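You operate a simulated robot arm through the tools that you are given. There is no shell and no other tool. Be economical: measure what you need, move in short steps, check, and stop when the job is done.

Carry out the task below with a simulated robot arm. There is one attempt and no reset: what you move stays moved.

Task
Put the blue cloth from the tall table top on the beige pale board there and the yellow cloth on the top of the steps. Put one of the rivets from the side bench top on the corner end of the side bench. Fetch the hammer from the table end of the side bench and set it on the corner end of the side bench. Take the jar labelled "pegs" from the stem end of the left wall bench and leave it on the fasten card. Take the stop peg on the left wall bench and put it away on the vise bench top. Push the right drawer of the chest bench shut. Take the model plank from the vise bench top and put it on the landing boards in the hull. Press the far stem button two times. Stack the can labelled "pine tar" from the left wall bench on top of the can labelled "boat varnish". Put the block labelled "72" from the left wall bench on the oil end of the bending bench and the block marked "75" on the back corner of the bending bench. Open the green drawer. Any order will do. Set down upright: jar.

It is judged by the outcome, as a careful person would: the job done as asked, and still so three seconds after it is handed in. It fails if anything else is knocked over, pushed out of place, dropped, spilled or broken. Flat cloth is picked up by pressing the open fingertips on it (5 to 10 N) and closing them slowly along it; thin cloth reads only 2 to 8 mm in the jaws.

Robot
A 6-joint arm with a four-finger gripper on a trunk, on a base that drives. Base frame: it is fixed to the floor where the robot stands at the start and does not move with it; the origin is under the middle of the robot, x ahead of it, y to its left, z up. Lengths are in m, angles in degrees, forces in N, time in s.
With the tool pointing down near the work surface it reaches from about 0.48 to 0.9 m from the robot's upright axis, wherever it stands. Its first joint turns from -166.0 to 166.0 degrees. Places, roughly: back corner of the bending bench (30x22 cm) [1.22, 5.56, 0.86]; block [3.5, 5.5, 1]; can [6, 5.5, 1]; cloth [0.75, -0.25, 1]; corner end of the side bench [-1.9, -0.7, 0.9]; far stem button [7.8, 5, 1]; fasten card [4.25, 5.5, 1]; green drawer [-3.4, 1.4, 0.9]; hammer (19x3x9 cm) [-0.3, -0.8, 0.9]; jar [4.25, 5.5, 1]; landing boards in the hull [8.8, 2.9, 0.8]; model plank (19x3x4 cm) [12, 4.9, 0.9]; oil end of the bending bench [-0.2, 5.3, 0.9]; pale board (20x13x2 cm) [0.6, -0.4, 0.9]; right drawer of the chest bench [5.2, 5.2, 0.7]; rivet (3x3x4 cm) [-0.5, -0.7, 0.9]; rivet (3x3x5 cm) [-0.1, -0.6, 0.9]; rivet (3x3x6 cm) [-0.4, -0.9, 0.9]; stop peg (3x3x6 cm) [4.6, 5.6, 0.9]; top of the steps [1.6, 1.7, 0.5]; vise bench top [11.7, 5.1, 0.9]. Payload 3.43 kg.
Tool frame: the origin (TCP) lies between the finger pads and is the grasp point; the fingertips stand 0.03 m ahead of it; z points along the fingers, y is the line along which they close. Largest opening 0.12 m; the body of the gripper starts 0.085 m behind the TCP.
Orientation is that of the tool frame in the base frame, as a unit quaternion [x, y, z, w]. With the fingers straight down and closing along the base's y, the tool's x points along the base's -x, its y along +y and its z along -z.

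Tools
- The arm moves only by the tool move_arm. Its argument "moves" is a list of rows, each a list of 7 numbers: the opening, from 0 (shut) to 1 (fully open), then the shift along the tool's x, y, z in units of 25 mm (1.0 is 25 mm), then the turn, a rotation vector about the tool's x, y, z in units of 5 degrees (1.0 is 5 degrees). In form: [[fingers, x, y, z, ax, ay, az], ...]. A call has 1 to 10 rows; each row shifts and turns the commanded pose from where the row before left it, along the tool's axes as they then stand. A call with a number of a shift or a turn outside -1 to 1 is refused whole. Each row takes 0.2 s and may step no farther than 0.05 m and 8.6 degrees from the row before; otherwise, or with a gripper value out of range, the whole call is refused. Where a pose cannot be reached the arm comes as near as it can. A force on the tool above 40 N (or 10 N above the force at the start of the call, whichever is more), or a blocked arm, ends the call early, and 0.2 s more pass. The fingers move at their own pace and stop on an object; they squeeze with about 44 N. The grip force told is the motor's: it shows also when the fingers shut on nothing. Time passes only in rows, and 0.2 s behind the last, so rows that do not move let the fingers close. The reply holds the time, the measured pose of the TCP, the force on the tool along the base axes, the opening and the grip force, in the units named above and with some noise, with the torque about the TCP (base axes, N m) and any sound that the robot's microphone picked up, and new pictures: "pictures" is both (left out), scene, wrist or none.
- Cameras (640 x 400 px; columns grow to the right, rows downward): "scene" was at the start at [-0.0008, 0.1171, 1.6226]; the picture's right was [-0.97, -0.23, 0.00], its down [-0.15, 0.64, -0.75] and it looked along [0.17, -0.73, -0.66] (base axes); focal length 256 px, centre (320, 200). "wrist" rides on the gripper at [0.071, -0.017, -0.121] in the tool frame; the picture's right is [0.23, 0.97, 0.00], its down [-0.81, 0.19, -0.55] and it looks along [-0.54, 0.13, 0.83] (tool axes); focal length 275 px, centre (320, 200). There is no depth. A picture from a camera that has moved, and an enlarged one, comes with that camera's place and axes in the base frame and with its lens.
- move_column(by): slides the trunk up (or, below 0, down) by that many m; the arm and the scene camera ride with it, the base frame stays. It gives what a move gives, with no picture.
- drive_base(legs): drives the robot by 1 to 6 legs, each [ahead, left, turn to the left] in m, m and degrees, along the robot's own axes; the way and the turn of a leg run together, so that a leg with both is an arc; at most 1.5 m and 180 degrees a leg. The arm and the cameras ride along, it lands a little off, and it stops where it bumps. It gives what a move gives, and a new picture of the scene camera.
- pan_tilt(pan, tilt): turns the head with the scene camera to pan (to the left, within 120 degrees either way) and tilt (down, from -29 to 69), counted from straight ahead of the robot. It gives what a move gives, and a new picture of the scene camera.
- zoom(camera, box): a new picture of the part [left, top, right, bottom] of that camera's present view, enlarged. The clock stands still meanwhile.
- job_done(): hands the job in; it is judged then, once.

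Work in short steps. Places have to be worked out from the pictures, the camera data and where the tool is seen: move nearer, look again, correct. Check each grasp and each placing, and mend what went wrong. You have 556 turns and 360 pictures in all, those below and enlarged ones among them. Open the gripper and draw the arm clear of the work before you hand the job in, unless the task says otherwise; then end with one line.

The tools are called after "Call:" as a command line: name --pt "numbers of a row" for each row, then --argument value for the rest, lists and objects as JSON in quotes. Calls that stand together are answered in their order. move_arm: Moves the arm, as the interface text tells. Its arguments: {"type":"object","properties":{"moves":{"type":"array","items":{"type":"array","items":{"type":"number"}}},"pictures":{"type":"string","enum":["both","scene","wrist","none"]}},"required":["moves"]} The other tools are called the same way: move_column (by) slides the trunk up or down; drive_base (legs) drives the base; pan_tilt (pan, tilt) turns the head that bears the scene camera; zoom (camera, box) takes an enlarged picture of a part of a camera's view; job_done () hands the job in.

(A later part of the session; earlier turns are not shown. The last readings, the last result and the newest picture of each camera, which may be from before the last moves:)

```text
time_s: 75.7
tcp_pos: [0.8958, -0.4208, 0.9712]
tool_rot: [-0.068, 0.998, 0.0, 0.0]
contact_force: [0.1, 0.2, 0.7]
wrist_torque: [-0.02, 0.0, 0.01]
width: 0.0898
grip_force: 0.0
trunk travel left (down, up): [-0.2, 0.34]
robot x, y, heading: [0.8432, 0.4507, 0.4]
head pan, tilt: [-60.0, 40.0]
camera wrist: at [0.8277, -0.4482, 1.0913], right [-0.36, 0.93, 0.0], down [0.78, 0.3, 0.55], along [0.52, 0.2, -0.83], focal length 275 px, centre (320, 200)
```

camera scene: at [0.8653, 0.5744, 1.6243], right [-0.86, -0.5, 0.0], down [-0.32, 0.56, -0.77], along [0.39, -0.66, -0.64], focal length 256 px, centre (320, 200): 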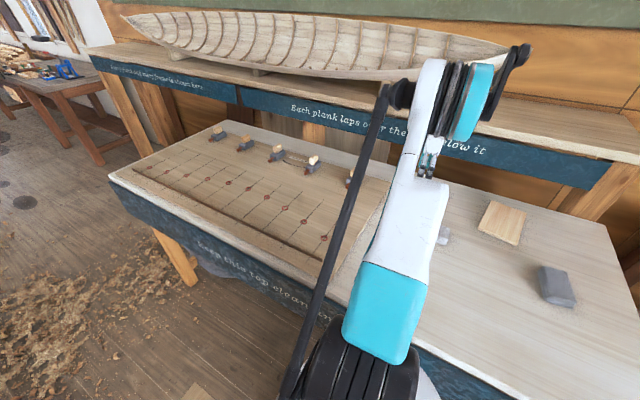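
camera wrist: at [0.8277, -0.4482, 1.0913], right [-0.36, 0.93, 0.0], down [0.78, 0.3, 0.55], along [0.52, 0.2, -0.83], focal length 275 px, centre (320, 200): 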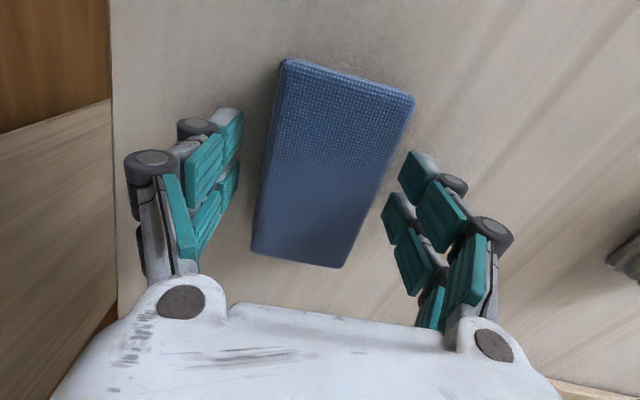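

Well aligned. Close and lift.

Call:
move_arm --pt "0.5 0 0 0 0 0 0" --pt "0.3 0 0 0 0 0 0" --pt "0.1 0 0 0 0 0 0" --pt "0.0 0 0 -0.2 0 0 0" --pt "0 0 0 -0.5 0 0 0" --pt "0 0 0 -1 0 0 0" --pt "0 0 0 -1 0 0 0" --pt "0 0 0 -0.6 0 0 0" --pictures "wrist"

```text
time_s: 77.5
tcp_pos: [0.8958, -0.4207, 1.0548]
tool_rot: [-0.068, 0.998, 0.0, 0.0]
contact_force: [-0.5, 0.0, 0.3]
wrist_torque: [0.01, -0.02, -0.03]
width: 0.0651
grip_force: 44.1
trunk travel left (down, up): [-0.2, 0.34]
robot x, y, heading: [0.8434, 0.4487, 0.4]
head pan, tilt: [-60.0, 40.0]
camera wrist: at [0.8277, -0.4485, 1.175], right [-0.36, 0.93, 0.0], down [0.78, 0.3, 0.55], along [0.52, 0.2, -0.83], focal length 275 px, centre (320, 200)
```

wrist: 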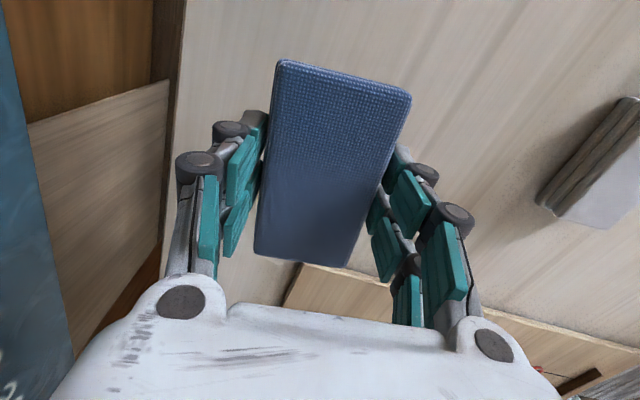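

Blue held. Rotate to match the board (about -10°) and carry to above the board.

Call:
move_arm --pt "0 0 0 0 0 0 0.9" --pt "0 0 0 0 0 0 0.9" --pt "0 0 0 0 0 0 0.9" --pt "0 0 0 0 0 0 0.9" --pt "0 0.95 0.05 0 0 0 0" --pt "0 0.95 0.05 0 0 0 0" --pt "0 0.95 0.05 0 0 0 0" --pt "0 0.95 0.05 0 0 0 0" --pt "0 0.95 0.05 0 0 0 0" --pt "0 0.95 0.05 0 0 0 0" --pictures "none"

Call:
move_arm --pt "0 0.95 0.05 0 0 0 0" --pt "0 0.95 0.05 0 0 0 0" --pt "0 0.95 0.05 0 0 0 0" --pt "0 0.95 0.05 0 0 0 0" --pt "0 0.95 0.05 0 0 0 0" --pt "0 0.95 0.05 0 0 0 0" --pictures "both"

```text
time_s: 79.7
tcp_pos: [0.7566, -0.3875, 1.0541]
tool_rot: [0.089, 0.996, 0.0, 0.001]
contact_force: [-0.4, -0.4, 0.1]
wrist_torque: [-0.01, 0.0, -0.04]
width: 0.065
grip_force: 44.3
trunk travel left (down, up): [-0.2, 0.34]
robot x, y, heading: [0.8418, 0.4535, 0.0]
head pan, tilt: [-60.0, 40.0]
```

```text
time_s: 81.1
tcp_pos: [0.6175, -0.3548, 1.0535]
tool_rot: [0.089, 0.996, 0.0, 0.0]
contact_force: [0.1, -0.8, -0.5]
wrist_torque: [0.02, -0.02, 0.0]
width: 0.0649
grip_force: 43.8
trunk travel left (down, up): [-0.2, 0.34]
robot x, y, heading: [0.8397, 0.4492, 0.3]
head pan, tilt: [-60.0, 40.0]
camera scene: at [0.8648, 0.5753, 1.6243], right [-0.86, -0.5, 0.0], down [-0.32, 0.56, -0.77], along [0.39, -0.66, -0.64], focal length 256 px, centre (320, 200)
camera wrist: at [0.5444, -0.36, 1.1737], right [-0.05, 1.0, 0.0], down [0.83, 0.04, 0.55], along [0.55, 0.03, -0.83], focal length 275 px, centre (320, 200)
```

scene: 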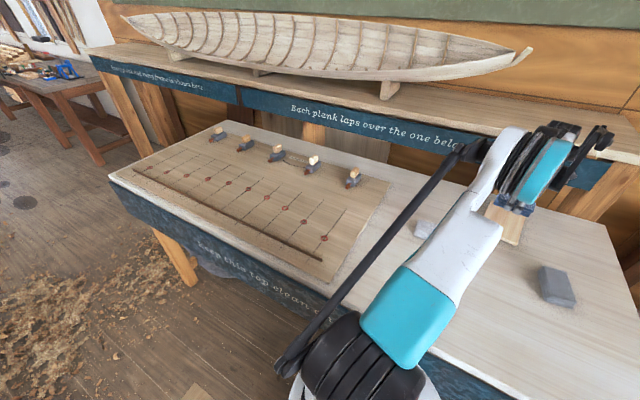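
wrist: 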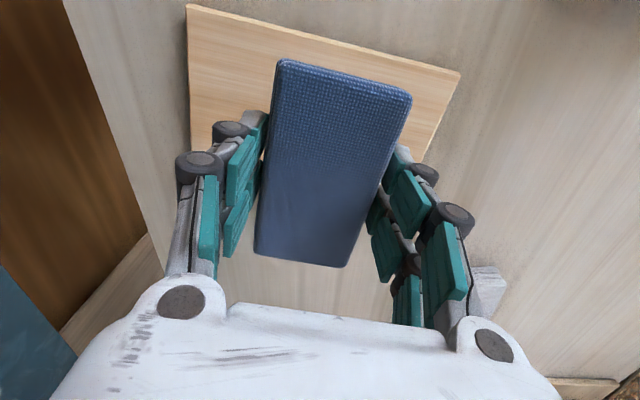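

Pad centred over the board. Lower to contact.

Call:
move_arm --pt "0 0 0 1 0 0 0" --pt "0 0 0 0.8 0 0 0" --pt "0 0 0 0.3 0 0 0" --pt "0 0 0 0.15 0 0 0" --pictures "none"

Call:
move_arm --pt "0 0 0 0.1 0 0 0" --pt "0 0 0 0.1 0 0 0" --pictures "none"

```text
time_s: 82.1
tcp_pos: [0.6165, -0.3567, 0.9976]
tool_rot: [0.089, 0.996, 0.001, 0.0]
contact_force: [0.7, 0.1, -0.2]
wrist_torque: [0.01, 0.0, 0.0]
width: 0.0652
grip_force: 43.7
trunk travel left (down, up): [-0.2, 0.34]
robot x, y, heading: [0.8396, 0.4479, 0.3]
head pan, tilt: [-60.0, 40.0]
```

```text
time_s: 82.7
tcp_pos: [0.6167, -0.3558, 0.9926]
tool_rot: [0.089, 0.996, 0.001, 0.0]
contact_force: [-0.3, 0.0, -0.4]
wrist_torque: [0.03, 0.0, -0.02]
width: 0.0649
grip_force: 43.7
trunk travel left (down, up): [-0.2, 0.34]
robot x, y, heading: [0.8395, 0.4506, 0.3]
head pan, tilt: [-60.0, 40.0]
```

Call:
move_arm --pt "0 0 0 0.1 0 0 0" --pt "0 0 0 0.1 0 0 0" --pictures "none"

Call:
move_arm --pt "0 0 0 0.08 0 0 0" --pt "0 0 0 0.08 0 0 0" --pictures "wrist"

```text
time_s: 83.3
tcp_pos: [0.6172, -0.3552, 0.9861]
tool_rot: [0.089, 0.996, 0.0, 0.0]
contact_force: [0.1, -0.9, -0.1]
wrist_torque: [0.01, 0.0, 0.04]
width: 0.0652
grip_force: 44.1
trunk travel left (down, up): [-0.2, 0.34]
robot x, y, heading: [0.8424, 0.4517, 0.1]
head pan, tilt: [-60.0, 40.0]
```

```text
time_s: 83.9
tcp_pos: [0.6176, -0.3551, 0.9836]
tool_rot: [0.09, 0.996, 0.001, 0.0]
contact_force: [0.9, -2.2, 6.9]
wrist_torque: [-0.16, -0.01, -0.03]
width: 0.0651
grip_force: 43.6
trunk travel left (down, up): [-0.2, 0.34]
robot x, y, heading: [0.8435, 0.4516, 0.1]
head pan, tilt: [-60.0, 40.0]
camera wrist: at [0.5446, -0.3603, 1.1046], right [-0.05, 1.0, 0.0], down [0.83, 0.05, 0.55], along [0.55, 0.03, -0.83], focal length 275 px, centre (320, 200)
```

wrist: 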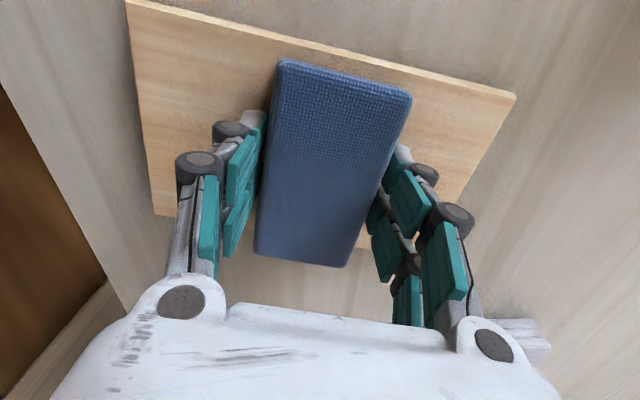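

Touching (7 N), pad within the board's outline. Release and rise.

Call:
move_arm --pt "0.2 0 0 -0.05 0 0 0" --pt "0.7 0 0 0 0 0 0" --pt "0.8 0 0 0 0 0 0" --pt "0.8 0 0 -1 0 0 0" --pt "0.8 0 0 -1 0 0 0" --pt "0.8 0 0 -1 0 0 0" --pt "0.8 0 0 -1 0 0 0" --pt "0.8 0 0 -1 0 0 0" --pictures "wrist"

```text
time_s: 85.7
tcp_pos: [0.6178, -0.3544, 1.1106]
tool_rot: [0.089, 0.996, 0.001, 0.0]
contact_force: [-0.1, 0.0, -0.1]
wrist_torque: [0.04, 0.0, 0.0]
width: 0.0959
grip_force: 0.0
trunk travel left (down, up): [-0.2, 0.34]
robot x, y, heading: [0.8473, 0.4544, 0.7]
head pan, tilt: [-60.0, 40.0]
camera wrist: at [0.544, -0.3597, 1.2309], right [-0.05, 1.0, 0.0], down [0.83, 0.04, 0.55], along [0.55, 0.03, -0.83], focal length 275 px, centre (320, 200)
```

wrist: 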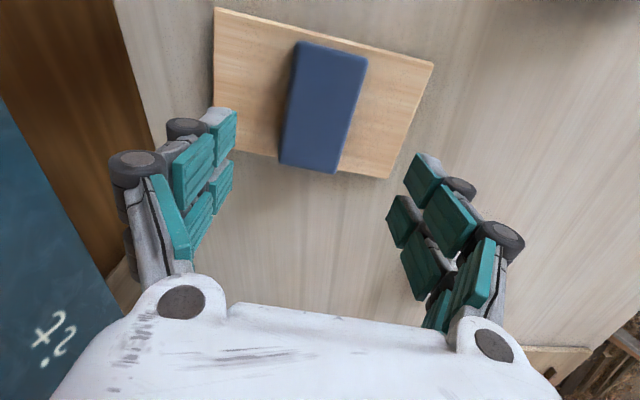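

Blue done. Next the side bench. Retract the arm, then back the base toward x≈-0.4 in front of the bench.

Call:
move_arm --pt "0.8 -0.15 1 -0.3 0 0 -1" --pt "0.8 -0.15 1 -0.3 0 0 -1" --pt "0.8 0 1 0 0 0 0" --pt "0.8 0 1 0 0 0 0" --pt "0.8 0 1 0 0 0 0" --pt "0.8 0 1 0 0 0 0" --pt "0.8 0 1 0 0 0 0" --pt "0.8 0 1 0 0 0 0" --pictures "none"

Call:
drive_base --legs '[[0, 0.05, 0], [-1.2, 0, 0]]'

Call:
pan_tilt --pan -110 --tilt 40

```text
time_s: 87.5
tcp_pos: [0.6326, -0.1565, 1.1259]
tool_rot: [0.002, 1.0, -0.001, 0.001]
contact_force: [0.1, 0.0, 0.7]
wrist_torque: [0.0, 0.03, -0.01]
width: 0.0961
grip_force: 0.1
trunk travel left (down, up): [-0.2, 0.34]
robot x, y, heading: [0.8437, 0.4491, 0.2]
head pan, tilt: [-60.0, 40.0]
```

```text
time_s: 94.1
tcp_pos: [-0.5705, -0.1031, 1.1243]
tool_rot: [0.008, 1.0, -0.001, 0.0]
contact_force: [0.6, 0.9, 0.2]
wrist_torque: [-0.01, 0.01, -0.01]
width: 0.096
grip_force: 0.0
trunk travel left (down, up): [-0.2, 0.34]
robot x, y, heading: [-0.3512, 0.5, -0.5]
head pan, tilt: [-60.0, 40.0]
camera scene: at [-0.3306, 0.6264, 1.6243], right [-0.87, -0.49, 0.0], down [-0.32, 0.56, -0.77], along [0.38, -0.67, -0.64], focal length 256 px, centre (320, 200)
```

scene: 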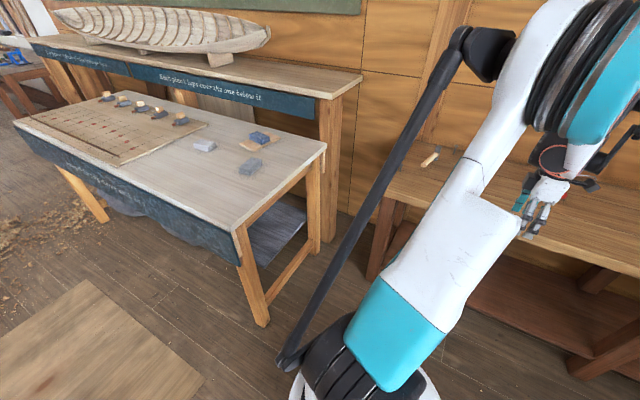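

```text
time_s: 95.3
tcp_pos: [-0.572, -0.103, 1.124]
tool_rot: [0.008, 1.0, 0.001, 0.0]
contact_force: [-0.5, -0.7, -0.1]
wrist_torque: [-0.02, 0.0, -0.04]
width: 0.0962
grip_force: 0.1
trunk travel left (down, up): [-0.2, 0.34]
robot x, y, heading: [-0.3516, 0.5012, -0.2]
head pan, tilt: [-110.0, 40.0]
camera scene: at [-0.402, 0.6206, 1.6243], right [-0.94, 0.35, 0.0], down [0.22, 0.6, -0.77], along [-0.27, -0.72, -0.64], focal length 256 px, centre (320, 200)
```

scene: 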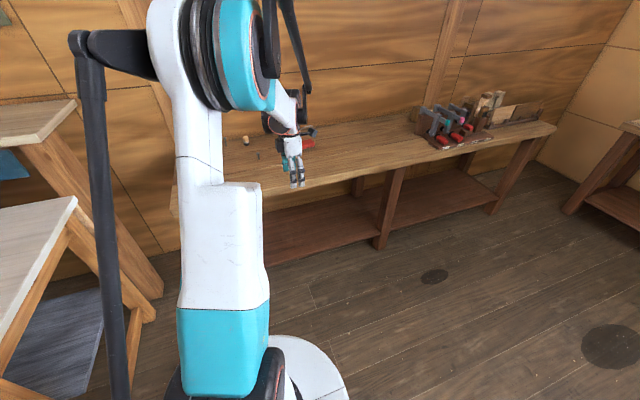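

Drive right to y≈0.1 and look at the bench with both cameras.

Call:
drive_base --legs '[[0, -0.4, 0.3]]'

Call:
move_arm --pt "0.8 -1 0 -1 0 0 0" --pt "0.8 -1 0 -1 0 0 0" --pt "0.8 -1 0 -1 0 0 0" --pictures "wrist"

```text
time_s: 97.8
tcp_pos: [-0.5727, -0.5022, 1.1248]
tool_rot: [0.007, 1.0, 0.0, 0.0]
contact_force: [0.2, -0.2, 0.2]
wrist_torque: [0.01, 0.01, -0.02]
width: 0.096
grip_force: 0.1
trunk travel left (down, up): [-0.2, 0.34]
robot x, y, heading: [-0.3556, 0.099, -0.4]
head pan, tilt: [-110.0, 40.0]
camera scene: at [-0.4047, 0.2211, 1.6243], right [-0.94, 0.35, 0.0], down [0.22, 0.6, -0.77], along [-0.27, -0.72, -0.64], focal length 256 px, centre (320, 200)
```

scene: 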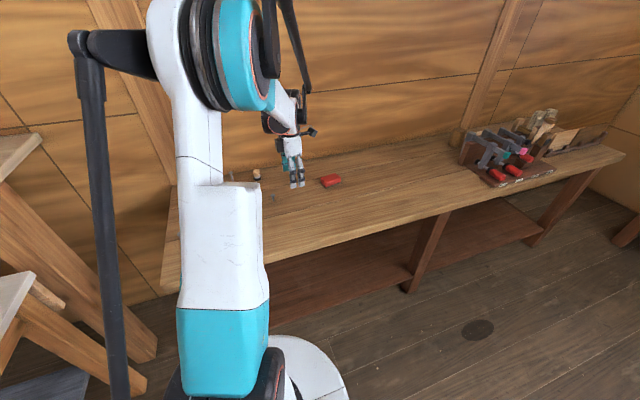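

```text
time_s: 98.6
tcp_pos: [-0.4981, -0.5037, 1.1999]
tool_rot: [0.006, 1.0, 0.0, 0.0]
contact_force: [-1.1, -0.5, -0.2]
wrist_torque: [0.0, 0.03, -0.01]
width: 0.0961
grip_force: 0.1
trunk travel left (down, up): [-0.2, 0.34]
robot x, y, heading: [-0.354, 0.101, -0.6]
head pan, tilt: [-110.0, 40.0]
camera wrist: at [-0.5691, -0.5206, 1.3208], right [-0.22, 0.98, 0.0], down [0.81, 0.18, 0.55], along [0.54, 0.12, -0.83], focal length 275 px, centre (320, 200)
```

wrist: 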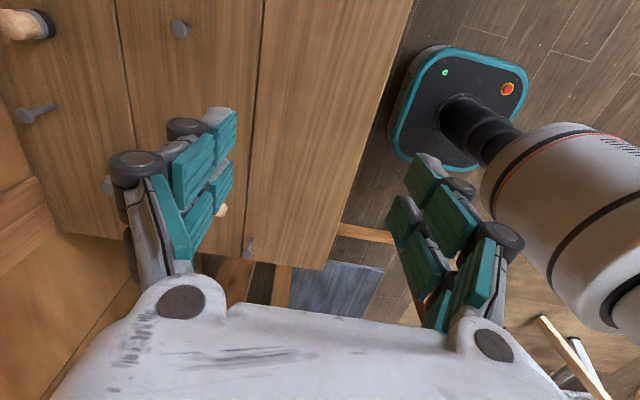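

Rivet at about (-0.52,-0.69). Move above it and lower for a closer look.

Call:
move_arm --pt "0.6 0.1 -1 0.7 0 0 0" --pt "0.6 0.1 -1 0.7 0 0 0" --pt "0.6 0.1 -1 0.7 0 0 0" --pt "0.6 0.1 -1 0.7 0 0 0" --pt "0.6 0.1 -1 0.7 0 0 0" --pt "0.6 0.1 -1 0.7 0 0 0" --pt "0.6 0.1 -1 0.7 0 0 0" --pictures "wrist"

```text
time_s: 100.2
tcp_pos: [-0.5173, -0.6782, 1.0772]
tool_rot: [0.007, 1.0, 0.0, 0.0]
contact_force: [-0.8, 0.4, 0.1]
wrist_torque: [0.02, 0.0, 0.01]
width: 0.0718
grip_force: 0.2
trunk travel left (down, up): [-0.2, 0.34]
robot x, y, heading: [-0.3537, 0.1005, -0.5]
head pan, tilt: [-110.0, 40.0]
camera wrist: at [-0.5889, -0.6956, 1.1969], right [-0.22, 0.98, 0.0], down [0.81, 0.18, 0.55], along [0.54, 0.12, -0.83], focal length 275 px, centre (320, 200)
```

wrist: 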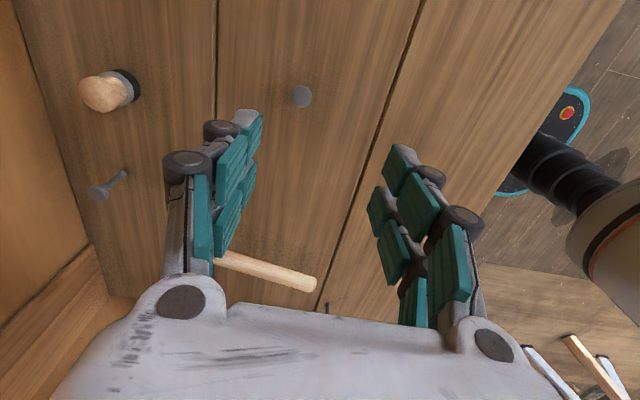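

Rivet head triangulates to (-0.516,-0.698,0.896), standing head up. Descend to z≈0.908.

Call:
move_arm --pt "0.5 0 -0.4 1 0 0 0" --pt "0.5 0 -0.4 1 0 0 0" --pt "0.5 0 0 1 0 0 0" --pt "0.5 0 0 1 0 0 0" --pt "0.5 0 0 1 0 0 0" --pt "0.5 0 0 0.8 0 0 0" --pt "0.5 0 0 0.5 0 0 0" --pt "0.5 0 0 0.4 0 0 0" --pictures "wrist"

```text
time_s: 102.0
tcp_pos: [-0.5166, -0.6989, 0.9109]
tool_rot: [0.007, 1.0, 0.0, 0.0]
contact_force: [0.4, 0.5, -0.6]
wrist_torque: [0.02, -0.01, 0.02]
width: 0.0601
grip_force: 0.1
trunk travel left (down, up): [-0.2, 0.34]
robot x, y, heading: [-0.3522, 0.1029, -0.2]
head pan, tilt: [-110.0, 40.0]
camera wrist: at [-0.589, -0.7154, 1.0305], right [-0.22, 0.98, 0.0], down [0.81, 0.18, 0.55], along [0.54, 0.12, -0.83], focal length 275 px, centre (320, 200)
```

wrist: 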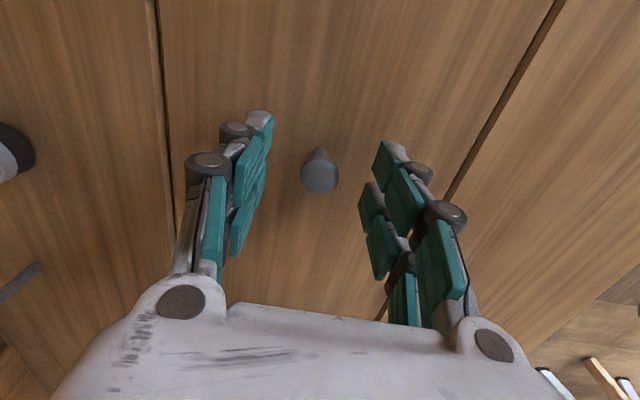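

Centred. Lower 8 mm and close, then lift.

Call:
move_arm --pt "0.5 0 0 0.32 0 0 0" --pt "0.3 0 0 0 0 0 0" --pt "0.1 0 0 0 0 0 0" --pt "0 0 0 0 0 0 0" --pt "0 0 0 0 0 0 0" --pt "0 0 0 -0.4 0 0 0" --pt "0 0 0 -1 0 0 0" --pt "0 0 0 -1 0 0 0" --pictures "wrist"

```text
time_s: 103.8
tcp_pos: [-0.5173, -0.6991, 0.9627]
tool_rot: [0.007, 1.0, 0.0, 0.0]
contact_force: [0.3, -0.1, -0.2]
wrist_torque: [-0.02, 0.01, 0.0]
width: 0.0174
grip_force: 43.8
trunk travel left (down, up): [-0.2, 0.34]
robot x, y, heading: [-0.3573, 0.1016, -0.3]
head pan, tilt: [-110.0, 40.0]
camera wrist: at [-0.5891, -0.7154, 1.0824], right [-0.22, 0.98, 0.0], down [0.81, 0.18, 0.55], along [0.54, 0.12, -0.83], focal length 275 px, centre (320, 200)
```

wrist: 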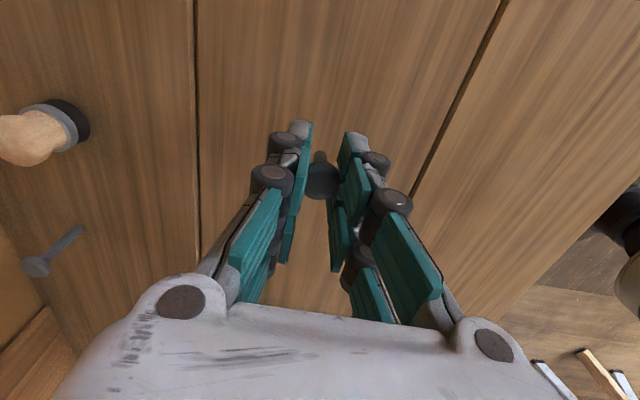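

Rivet held. Raise and drive back along the bench to inspect the corner end.

Call:
move_arm --pt "0 0 1 -1 0 0 0" --pt "0 0 1 -1 0 0 0" --pt "0 0 1 -1 0 0 0" --pt "0 0 1 -1 0 0 0" --pt "0 0 1 -1 0 0 0" --pt "0 0 1 -1 0 0 0" --pictures "none"

Call:
drive_base --legs '[[-0.8, 0.1, 0]]'

```text
time_s: 105.2
tcp_pos: [-0.5157, -0.5482, 1.1132]
tool_rot: [0.008, 1.0, 0.001, 0.0]
contact_force: [-0.2, 0.9, 0.1]
wrist_torque: [-0.04, 0.01, -0.01]
width: 0.0174
grip_force: 44.4
trunk travel left (down, up): [-0.2, 0.34]
robot x, y, heading: [-0.3531, 0.103, -0.1]
head pan, tilt: [-110.0, 40.0]
```

```text
time_s: 109.4
tcp_pos: [-1.2991, -0.4435, 1.1111]
tool_rot: [0.008, 1.0, 0.0, 0.0]
contact_force: [0.2, 0.8, -0.9]
wrist_torque: [0.0, 0.01, 0.03]
width: 0.0175
grip_force: 44.1
trunk travel left (down, up): [-0.2, 0.34]
robot x, y, heading: [-1.1425, 0.2078, -0.2]
head pan, tilt: [-110.0, 40.0]
camera scene: at [-1.1878, 0.3256, 1.6242], right [-0.94, 0.35, 0.0], down [0.22, 0.6, -0.77], along [-0.27, -0.72, -0.64], focal length 256 px, centre (320, 200)
```

scene: 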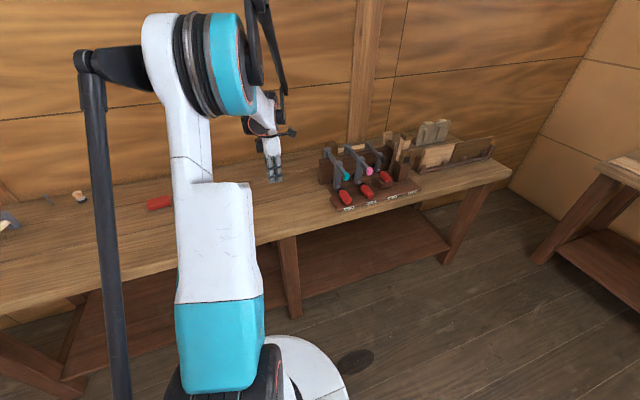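

Call:
zoom --camera "scene" --box '[300, 100, 520, 230]'

```text
2.91 times, centred on (410, 165) of scene
camera zoom: at [-1.1878, 0.3256, 1.6242], right [-0.94, 0.35, 0.0], down [0.22, 0.6, -0.77], along [-0.27, -0.72, -0.64], focal length 744 px, centre (58, 302)
```

zoom: 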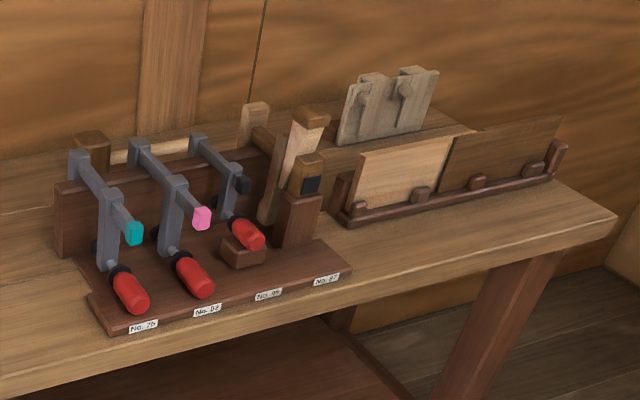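

The corner end holds a clamp rack and a plank holder; there is a free front strip near (-2.3,-0.44). I raise the column for clearance and drive there in an outward bow.

Call:
move_column --by 0.2

Call:
drive_base --legs '[[0, 0.25, 0], [-1.1, 0, 0]]'

```text
time_s: 111.6
tcp_pos: [-1.2994, -0.4434, 1.3108]
tool_rot: [0.008, 1.0, -0.001, 0.0]
contact_force: [-0.2, -1.1, -0.1]
wrist_torque: [0.02, -0.02, 0.0]
width: 0.0174
grip_force: 44.1
trunk travel left (down, up): [-0.4, 0.14]
robot x, y, heading: [-1.1364, 0.2042, -0.2]
head pan, tilt: [-110.0, 40.0]
```

```text
time_s: 118.6
tcp_pos: [-2.3899, -0.1897, 1.3113]
tool_rot: [0.005, 1.0, 0.0, 0.0]
contact_force: [-0.1, 0.0, -0.9]
wrist_torque: [-0.01, -0.03, -0.01]
width: 0.0176
grip_force: 43.8
trunk travel left (down, up): [-0.4, 0.14]
robot x, y, heading: [-2.2338, 0.4614, -0.0]
head pan, tilt: [-110.0, 40.0]
camera scene: at [-2.2823, 0.5807, 1.8242], right [-0.94, 0.34, 0.0], down [0.22, 0.6, -0.77], along [-0.26, -0.72, -0.64], focal length 256 px, centre (320, 200)
```

scene: 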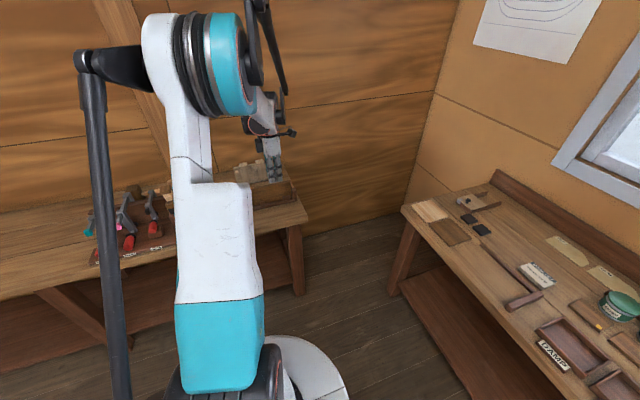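

Call:
drive_base --legs '[[0, -0.24, 0]]'

Call:
move_arm --pt "0 0 0 1 0 0 0" --pt "0 0 0 1 0 0 0" --pt "0 0 0 1 0 0 0" --pictures "wrist"

```text
time_s: 120.4
tcp_pos: [-2.3892, -0.4331, 1.3099]
tool_rot: [0.005, 1.0, 0.0, 0.001]
contact_force: [-0.4, -1.1, -0.5]
wrist_torque: [0.05, 0.03, -0.01]
width: 0.0173
grip_force: 44.0
trunk travel left (down, up): [-0.4, 0.14]
robot x, y, heading: [-2.2301, 0.2171, -0.3]
head pan, tilt: [-110.0, 40.0]
camera scene: at [-2.2817, 0.3366, 1.8244], right [-0.94, 0.34, 0.0], down [0.22, 0.6, -0.77], along [-0.26, -0.72, -0.64], focal length 256 px, centre (320, 200)
```

scene: 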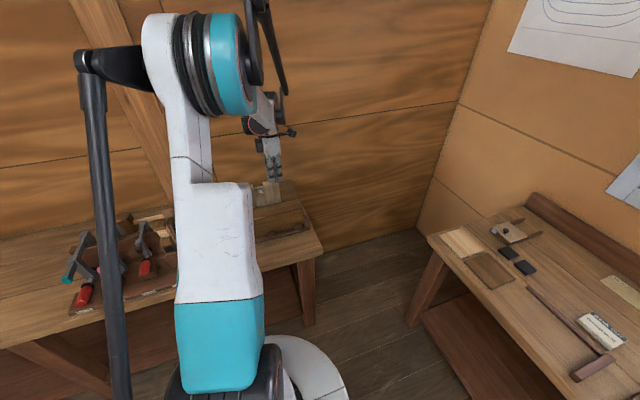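

```text
time_s: 121.2
tcp_pos: [-2.3888, -0.432, 1.2364]
tool_rot: [0.005, 1.0, 0.0, 0.0]
contact_force: [-0.1, -0.3, 0.1]
wrist_torque: [0.01, 0.01, 0.0]
width: 0.0178
grip_force: 43.9
trunk travel left (down, up): [-0.4, 0.14]
robot x, y, heading: [-2.2361, 0.2167, 0.0]
head pan, tilt: [-110.0, 40.0]
camera wrist: at [-2.4604, -0.4488, 1.356], right [-0.22, 0.98, 0.0], down [0.81, 0.18, 0.55], along [0.54, 0.12, -0.83], focal length 275 px, centre (320, 200)
```

wrist: 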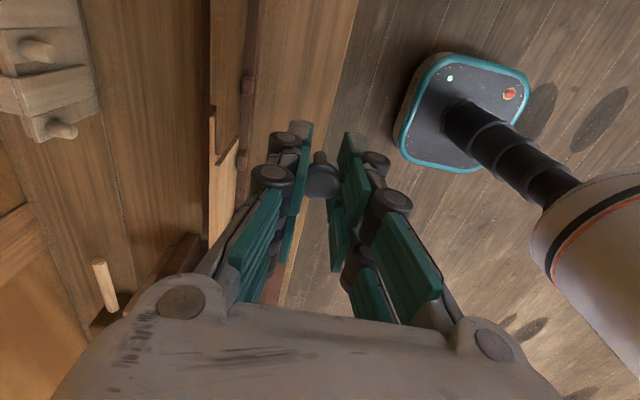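

The strip (y -0.40 to -0.535) is free. Drive ahead 0.24 to put the rivet near x≈-2.14, closer to the named spot, and look.

Call:
drive_base --legs '[[0.24, 0, 0]]'

Call:
move_arm --pt "0 0 -0.7 0 0 0 0" --pictures "wrist"

```text
time_s: 123.0
tcp_pos: [-2.1444, -0.4314, 1.2361]
tool_rot: [0.005, 1.0, 0.0, 0.001]
contact_force: [0.6, 0.7, -1.1]
wrist_torque: [0.0, 0.09, -0.03]
width: 0.0173
grip_force: 43.8
trunk travel left (down, up): [-0.4, 0.14]
robot x, y, heading: [-1.9912, 0.2202, -0.2]
head pan, tilt: [-110.0, 40.0]
camera scene: at [-2.0375, 0.3382, 1.8243], right [-0.94, 0.34, 0.0], down [0.22, 0.6, -0.77], along [-0.26, -0.72, -0.64], focal length 256 px, centre (320, 200)
```

scene: 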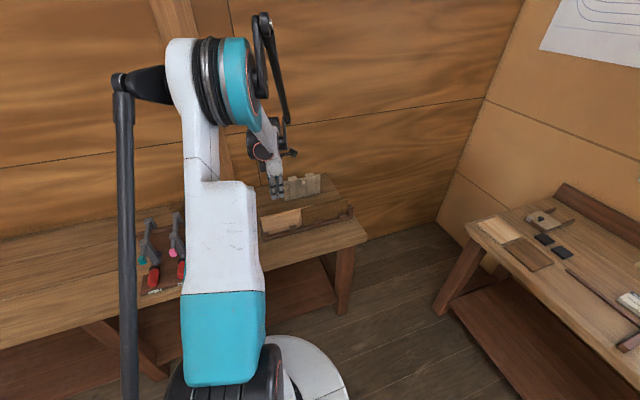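

```text
time_s: 123.4
tcp_pos: [-2.1457, -0.4492, 1.2355]
tool_rot: [0.005, 1.0, -0.001, 0.0]
contact_force: [0.2, -1.2, 0.1]
wrist_torque: [0.01, 0.01, 0.02]
width: 0.0174
grip_force: 44.1
trunk travel left (down, up): [-0.4, 0.14]
robot x, y, heading: [-1.9881, 0.221, -0.2]
head pan, tilt: [-110.0, 40.0]
camera wrist: at [-2.2179, -0.4663, 1.3563], right [-0.22, 0.98, 0.0], down [0.81, 0.18, 0.55], along [0.54, 0.12, -0.83], focal length 275 px, centre (320, 200)
```

wrist: 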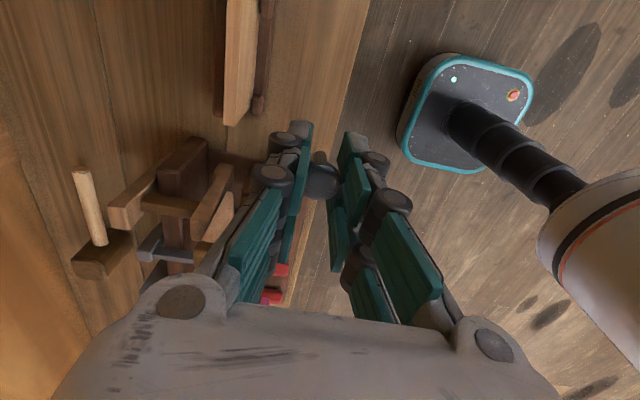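

Spot below is clear, 12 cm from the rack. Descend.

Call:
move_arm --pt "0 0 0 1 0 0 0" --pt "0 0 0 1 0 0 0" --pt "0 0 0 1 0 0 0" --pt "0 0 0 1 0 0 0" --pt "0 0 0 1 0 0 0" --pt "0 0 0 1 0 0 0" --pt "0 0 0 1 0 0 0" --pt "0 0 0 1 0 0 0" --pt "0 0 0 1 0 0 0" --pt "0 0 0 1 0 0 0" --pictures "none"

Call:
move_arm --pt "0 0 0 1 0 0 0" --pt "0 0 0 1 0 0 0" --pt "0 0 0 0.5 0 0 0" --pt "0 0 0 0.3 0 0 0" --pictures "wrist"

```text
time_s: 125.6
tcp_pos: [-2.1475, -0.449, 0.9861]
tool_rot: [0.005, 1.0, 0.0, 0.0]
contact_force: [-0.1, -0.4, -1.0]
wrist_torque: [0.01, 0.02, 0.02]
width: 0.0174
grip_force: 43.8
trunk travel left (down, up): [-0.4, 0.14]
robot x, y, heading: [-1.9869, 0.2194, -0.1]
head pan, tilt: [-110.0, 40.0]
```

```text
time_s: 126.6
tcp_pos: [-2.1477, -0.4498, 0.9164]
tool_rot: [0.005, 1.0, 0.0, 0.0]
contact_force: [-0.3, 0.5, 0.0]
wrist_torque: [0.04, 0.0, 0.0]
width: 0.0174
grip_force: 44.1
trunk travel left (down, up): [-0.4, 0.14]
robot x, y, heading: [-1.994, 0.2196, -0.3]
head pan, tilt: [-110.0, 40.0]
camera wrist: at [-2.2189, -0.466, 1.037], right [-0.22, 0.98, 0.0], down [0.81, 0.18, 0.55], along [0.54, 0.12, -0.83], focal length 275 px, centre (320, 200)
```

wrist: 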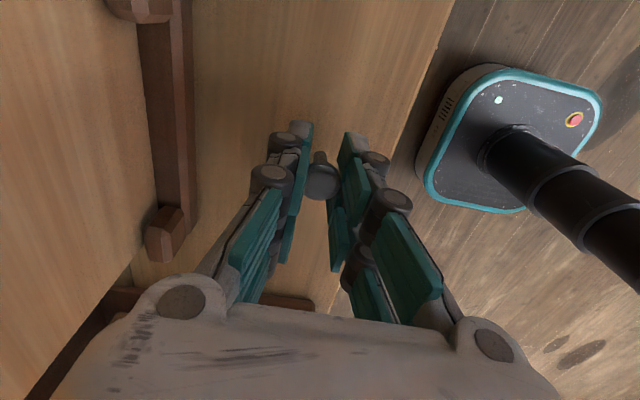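

Lower gently the last centimetre (expected contact ~0.903).

Call:
move_arm --pt "0 0 0 0.2 0 0 0" --pt "0 0 0 0.2 0 0 0" --pictures "none"

Call:
move_arm --pt "0 0 0 0.1 0 0 0" --pt "0 0 0 0 0 0 0" --pictures "none"

```text
time_s: 127.2
tcp_pos: [-2.1481, -0.4487, 0.9062]
tool_rot: [0.006, 1.0, 0.001, 0.0]
contact_force: [-0.1, -0.5, -0.6]
wrist_torque: [-0.02, 0.02, 0.01]
width: 0.0175
grip_force: 43.9
trunk travel left (down, up): [-0.4, 0.14]
robot x, y, heading: [-1.9898, 0.2171, 0.2]
head pan, tilt: [-110.0, 40.0]
```

```text
time_s: 127.8
tcp_pos: [-2.1475, -0.4491, 0.9038]
tool_rot: [0.005, 1.0, -0.001, 0.0]
contact_force: [-0.1, -2.1, -0.5]
wrist_torque: [0.01, 0.01, -0.03]
width: 0.0173
grip_force: 44.1
trunk travel left (down, up): [-0.4, 0.14]
robot x, y, heading: [-1.9918, 0.2195, -0.1]
head pan, tilt: [-110.0, 40.0]
```

Call:
move_arm --pt "0 0 0 0.1 0 0 0" --pt "0 0 0 0 0 0 0" --pictures "none"

Call:
move_arm --pt "0 0 0 0.06 0 0 0" --pt "0 0 0 0 0 0 0" --pictures "none"

```text
time_s: 128.4
tcp_pos: [-2.1478, -0.4491, 0.9008]
tool_rot: [0.005, 1.0, 0.0, 0.0]
contact_force: [-0.4, -1.8, 8.1]
wrist_torque: [-0.09, 0.01, -0.02]
width: 0.0176
grip_force: 43.9
trunk travel left (down, up): [-0.4, 0.14]
robot x, y, heading: [-1.9916, 0.2194, -0.1]
head pan, tilt: [-110.0, 40.0]
```

```text
time_s: 129.0
tcp_pos: [-2.147, -0.4481, 0.9017]
tool_rot: [0.004, 1.0, -0.001, 0.0]
contact_force: [-2.2, -8.0, 30.6]
wrist_torque: [-0.29, 0.06, -0.02]
width: 0.0172
grip_force: 43.8
trunk travel left (down, up): [-0.4, 0.14]
robot x, y, heading: [-1.9905, 0.2199, -0.0]
head pan, tilt: [-110.0, 40.0]
```

Contact. Back off the preload slightly, open slowly and lift.

Call:
move_arm --pt "0 0 0 -0.08 0 0 0" --pt "0.2 0 0 0 0 0 0" --pt "0.3 0 0 0 0 0 0" --pt "0.4 0 0 0 0 0 0" --pt "0.4 0 0 -0.5 0 0 0" --pt "0.4 0 0 -1 0 0 0" --pt "0.4 0 0 -1 0 0 0" --pt "0.4 0 0 -1 0 0 0" --pictures "wrist"

```text
time_s: 130.8
tcp_pos: [-2.1475, -0.4488, 0.9894]
tool_rot: [0.005, 1.0, 0.0, 0.0]
contact_force: [-0.2, -0.5, 0.6]
wrist_torque: [-0.05, 0.01, 0.01]
width: 0.0479
grip_force: 0.0
trunk travel left (down, up): [-0.4, 0.14]
robot x, y, heading: [-1.9898, 0.2203, -0.3]
head pan, tilt: [-110.0, 40.0]
camera wrist: at [-2.2187, -0.4663, 1.1102], right [-0.22, 0.98, 0.0], down [0.81, 0.18, 0.55], along [0.54, 0.12, -0.83], focal length 275 px, centre (320, 200)
```

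wrist: 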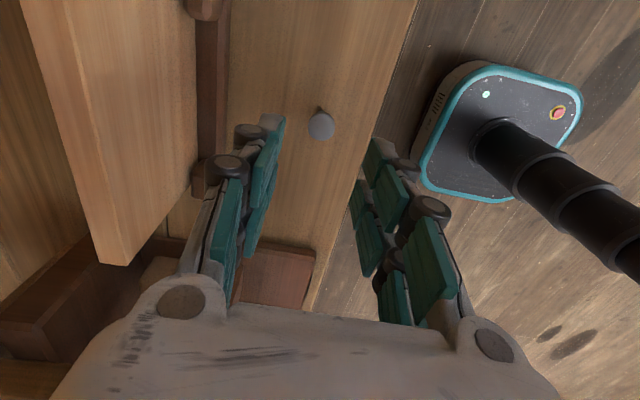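

Rivet stands on the corner end. Lift, rotate the tool ~100° clockwise (to grip the hammer handle later), then drive back.

Call:
move_arm --pt "0.6 0 0 -1 0 0 0" --pt "0.6 0 0 -1 0 0 0" --pt "0.6 0 0 -1 0 0 0" --pt "0.6 0 0 -1 0 0 0" --pt "0.6 0 0 -1 0 0 1" --pt "0.6 0 0 -1 0 0 1" --pt "0.6 0 0 0 0 0 1" --pt "0.6 0 0 0 0 0 1" --pt "0.6 0 0 0 0 0 1" --pt "0.6 0 0 0 0 0 1" --pictures "none"

Call:
move_arm --pt "0.6 0 0 0 0 0 1" --pt "0.6 0 0 0 0 0 1" --pt "0.6 0 0 0 0 0 1" --pt "0.6 0 0 0 0 0 1" --pt "0.6 0 0 0 0 0 1" --pt "0.6 0 0 0 0 0 1" --pt "0.6 0 0 0 0 0 1" --pt "0.6 0 0 0 0 0 1" --pt "0.6 0 0 0 0 0 1" --pt "0.6 0 0 0 0 0 1" --pictures "none"

Call:
drive_base --legs '[[0, 0.25, 0], [1.4, 0, 0], [0.28, -0.33, 0]]'

```text
time_s: 133.0
tcp_pos: [-2.1474, -0.448, 1.1398]
tool_rot: [0.265, 0.964, 0.001, -0.001]
contact_force: [-0.1, 0.0, 0.5]
wrist_torque: [0.02, -0.01, -0.02]
width: 0.0719
grip_force: 0.0
trunk travel left (down, up): [-0.4, 0.14]
robot x, y, heading: [-1.9884, 0.2194, 0.0]
head pan, tilt: [-110.0, 40.0]
```

```text
time_s: 135.2
tcp_pos: [-2.1478, -0.4489, 1.139]
tool_rot: [0.647, 0.762, 0.0, 0.0]
contact_force: [0.3, -0.2, 1.0]
wrist_torque: [-0.01, -0.03, -0.06]
width: 0.0719
grip_force: 0.0
trunk travel left (down, up): [-0.4, 0.14]
robot x, y, heading: [-1.9858, 0.2192, -0.1]
head pan, tilt: [-110.0, 40.0]
```

```text
time_s: 145.8
tcp_pos: [-0.4767, -0.5422, 1.1394]
tool_rot: [0.65, 0.76, 0.0, 0.0]
contact_force: [-0.9, -0.6, 0.4]
wrist_torque: [0.01, 0.03, -0.03]
width: 0.0721
grip_force: 0.0
trunk travel left (down, up): [-0.4, 0.14]
robot x, y, heading: [-0.3173, 0.1224, -0.8]
head pan, tilt: [-110.0, 40.0]
camera scene: at [-0.362, 0.2436, 1.8243], right [-0.94, 0.35, 0.0], down [0.23, 0.6, -0.77], along [-0.27, -0.72, -0.64], focal length 256 px, centre (320, 200)
```

scene: 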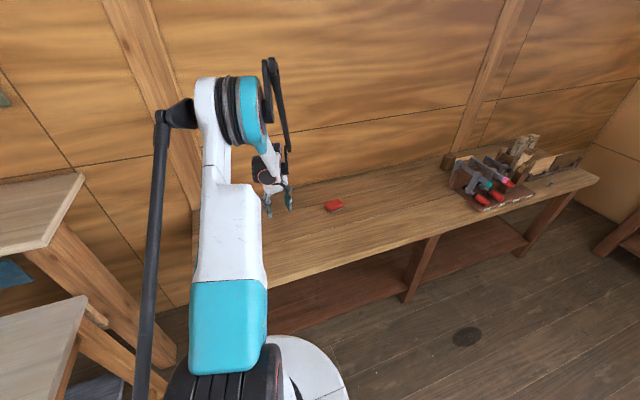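

Rotate the remaining 18.6° and move above the hammer handle.

Call:
move_arm --pt "0.6 0 0 0 0 0 0.93" --pt "0.6 0 0 0 0 0 0.93" --pt "0.6 0 0 0 0 0 0.93" --pt "0.6 0 0 0 0 0 0.93" --pt "0.6 -0.3 1 0 0 0 0" --pt "0.6 -0.3 1 0 0 0 0" --pt "0.6 -0.3 1 0 0 0 0" --pt "0.6 -0.3 1 0 0 0 0" --pt "0.6 -0.3 1 0 0 0 0" --pt "0.6 -0.3 1 0 0 0 0" --pictures "wrist"

```text
time_s: 148.0
tcp_pos: [-0.3373, -0.6114, 1.1399]
tool_rot: [0.764, 0.645, 0.0, 0.0]
contact_force: [0.4, -0.2, -0.4]
wrist_torque: [0.01, 0.0, 0.0]
width: 0.072
grip_force: 0.1
trunk travel left (down, up): [-0.4, 0.14]
robot x, y, heading: [-0.3164, 0.1232, -0.7]
head pan, tilt: [-110.0, 40.0]
camera wrist: at [-0.3416, -0.5399, 1.2594], right [1.0, 0.06, 0.0], down [0.05, -0.83, 0.55], along [0.03, -0.55, -0.83], focal length 275 px, centre (320, 200)
```

wrist: 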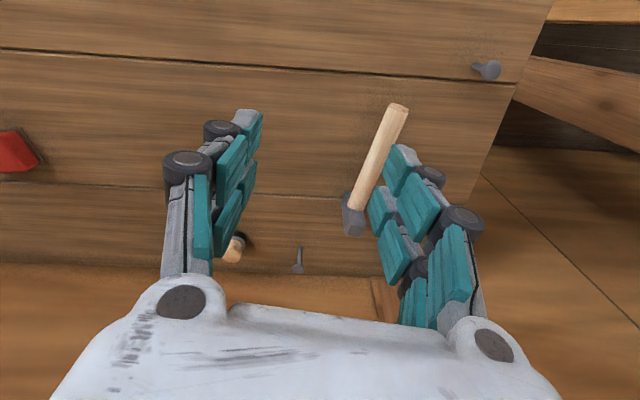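

Call:
zoom --camera "wrist" --box '[280, 80, 440, 270]'

```text
2.11 times, centred on (360, 175) of wrist
camera zoom: at [-0.3416, -0.5399, 1.2594], right [1.0, 0.06, 0.0], down [0.05, -0.83, 0.55], along [0.03, -0.55, -0.83], focal length 580 px, centre (236, 253)
```

zoom: 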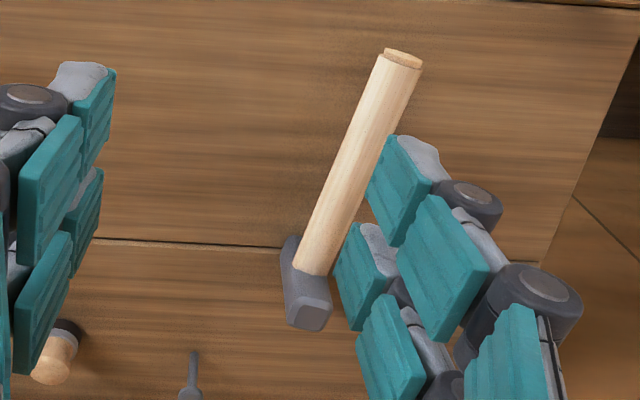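

The head stands vertically (9 cm), handle level near z≈0.905, lying 13° off y. Move over the handle near the head and descend partly.

Call:
move_arm --pt "0.6 0 0 0 0 0 0.7" --pt "0.6 -0.97 0.82 0 0 0 0" --pt "0.6 -0.97 0.82 0 0 0 0" --pt "0.6 -0.97 0.82 0 0 0 0" --pt "0.6 -0.97 0.82 0 0 0 0" --pt "0.6 -0.97 0.82 0 0 0 0" --pt "0.6 0 0 1 0 0 0" --pt "0.6 0 0 1 0 0 0" --pt "0.6 0 0 1 0 0 0" --pictures "wrist"

```text
time_s: 150.0
tcp_pos: [-0.2652, -0.7431, 1.0673]
tool_rot: [0.783, 0.622, -0.001, 0.0]
contact_force: [-0.1, -0.7, -0.2]
wrist_torque: [0.01, 0.0, -0.01]
width: 0.072
grip_force: 0.1
out of reach, approached as far as the arm can: row 9
trunk travel left (down, up): [-0.4, 0.14]
robot x, y, heading: [-0.312, 0.1227, -0.1]
head pan, tilt: [-110.0, 40.0]
camera wrist: at [-0.265, -0.6708, 1.1878], right [1.0, 0.0, 0.0], down [0.0, -0.83, 0.55], along [0.0, -0.55, -0.83], focal length 275 px, centre (320, 200)
```

wrist: 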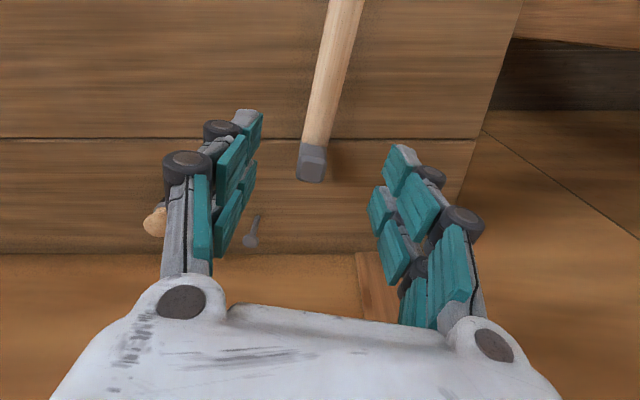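

Reach limit with the raised column. Raise the arm, lower the column, and drive 6 cm closer.

Call:
move_arm --pt "0.6 1 0 -1 0 0 0" --pt "0.6 1 0 -1 0 0 0" --pt "0.6 0 0 -1 0 0 0" --pt "0.6 0 0 -1 0 0 0" --pt "0.6 0 0 -1 0 0 0" --pt "0.6 0 0 -1 0 0 0" --pt "0.6 0 0 -1 0 0 0" --pictures "none"

Call:
move_column --by -0.2

Call:
drive_base --legs '[[0, -0.06, 0]]'

```text
time_s: 151.6
tcp_pos: [-0.2519, -0.6942, 1.2428]
tool_rot: [0.784, 0.621, 0.0, 0.0]
contact_force: [0.4, 0.2, -0.3]
wrist_torque: [0.0, -0.01, -0.02]
width: 0.0721
grip_force: 0.1
trunk travel left (down, up): [-0.4, 0.14]
robot x, y, heading: [-0.3152, 0.1214, -0.6]
head pan, tilt: [-110.0, 40.0]
```

```text
time_s: 153.8
tcp_pos: [-0.2536, -0.694, 1.0427]
tool_rot: [0.784, 0.621, 0.0, -0.001]
contact_force: [-0.1, 0.2, 0.9]
wrist_torque: [0.0, 0.01, 0.01]
width: 0.0721
grip_force: 0.1
trunk travel left (down, up): [-0.2, 0.34]
robot x, y, heading: [-0.3179, 0.125, -0.6]
head pan, tilt: [-110.0, 40.0]
```

```text
time_s: 154.8
tcp_pos: [-0.2538, -0.7553, 1.041]
tool_rot: [0.784, 0.621, 0.001, 0.0]
contact_force: [0.3, -0.2, -0.5]
wrist_torque: [0.03, 0.02, -0.02]
width: 0.0722
grip_force: 0.0
trunk travel left (down, up): [-0.2, 0.34]
robot x, y, heading: [-0.3156, 0.0655, -0.6]
head pan, tilt: [-110.0, 40.0]
camera scene: at [-0.3633, 0.1821, 1.6243], right [-0.94, 0.35, 0.0], down [0.23, 0.6, -0.77], along [-0.27, -0.72, -0.64], focal length 256 px, centre (320, 200)
```

scene: 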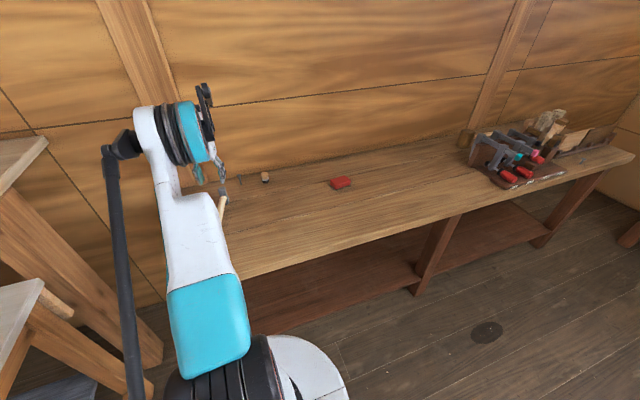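

Shift 12 mm and descend to handle height.

Call:
move_arm --pt "0.6 0.0 -0.5 0 0 0 0" --pt "0.6 0 0 1 0 0 0" --pt "0.6 0 0 1 0 0 0" --pt "0.6 0 0 1 0 0 0" --pictures "wrist"

```text
time_s: 155.8
tcp_pos: [-0.2662, -0.7528, 0.9658]
tool_rot: [0.783, 0.622, 0.0, 0.0]
contact_force: [0.5, -0.4, -0.1]
wrist_torque: [-0.01, -0.02, 0.0]
width: 0.0716
grip_force: 0.1
trunk travel left (down, up): [-0.2, 0.34]
robot x, y, heading: [-0.3172, 0.0637, -0.6]
head pan, tilt: [-110.0, 40.0]
camera wrist: at [-0.2667, -0.6809, 1.0871], right [1.0, 0.0, 0.0], down [0.0, -0.83, 0.55], along [0.0, -0.55, -0.83], focal length 275 px, centre (320, 200)
```

wrist: 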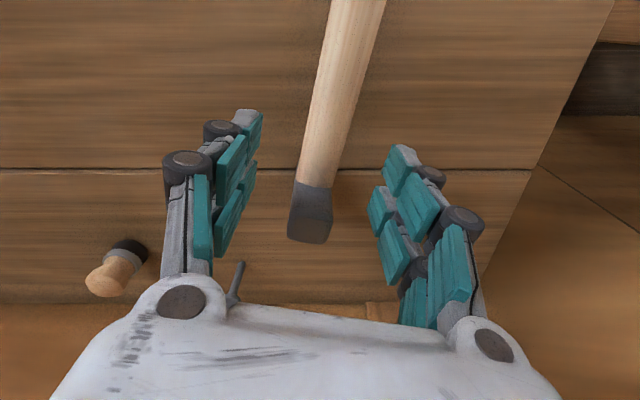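

Handle centred between the fingers. Descend and check.

Call:
move_arm --pt "0.6 0 0 1 0 0 0" --pt "0.6 0 0 0.8 0 0 0" --pt "0.6 0 0 0.5 0 0 0" --pictures "wrist"

```text
time_s: 156.6
tcp_pos: [-0.2661, -0.754, 0.9074]
tool_rot: [0.783, 0.621, -0.001, 0.0]
contact_force: [-0.1, -0.8, 0.4]
wrist_torque: [0.0, -0.05, 0.02]
width: 0.0721
grip_force: 0.2
trunk travel left (down, up): [-0.2, 0.34]
robot x, y, heading: [-0.3166, 0.0617, -0.8]
head pan, tilt: [-110.0, 40.0]
camera wrist: at [-0.2663, -0.6809, 1.0288], right [1.0, 0.0, 0.0], down [0.0, -0.83, 0.55], along [0.0, -0.55, -0.83], focal length 275 px, centre (320, 200)
```

wrist: 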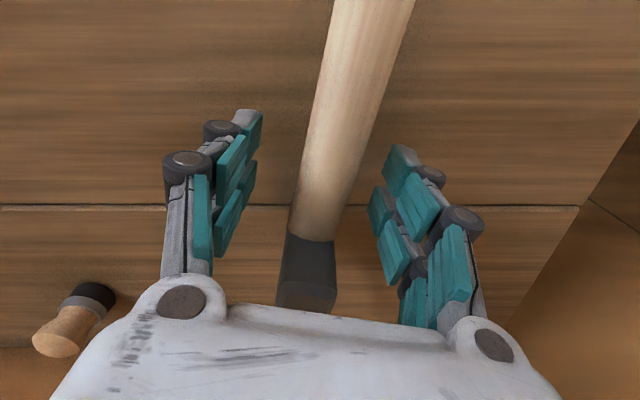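

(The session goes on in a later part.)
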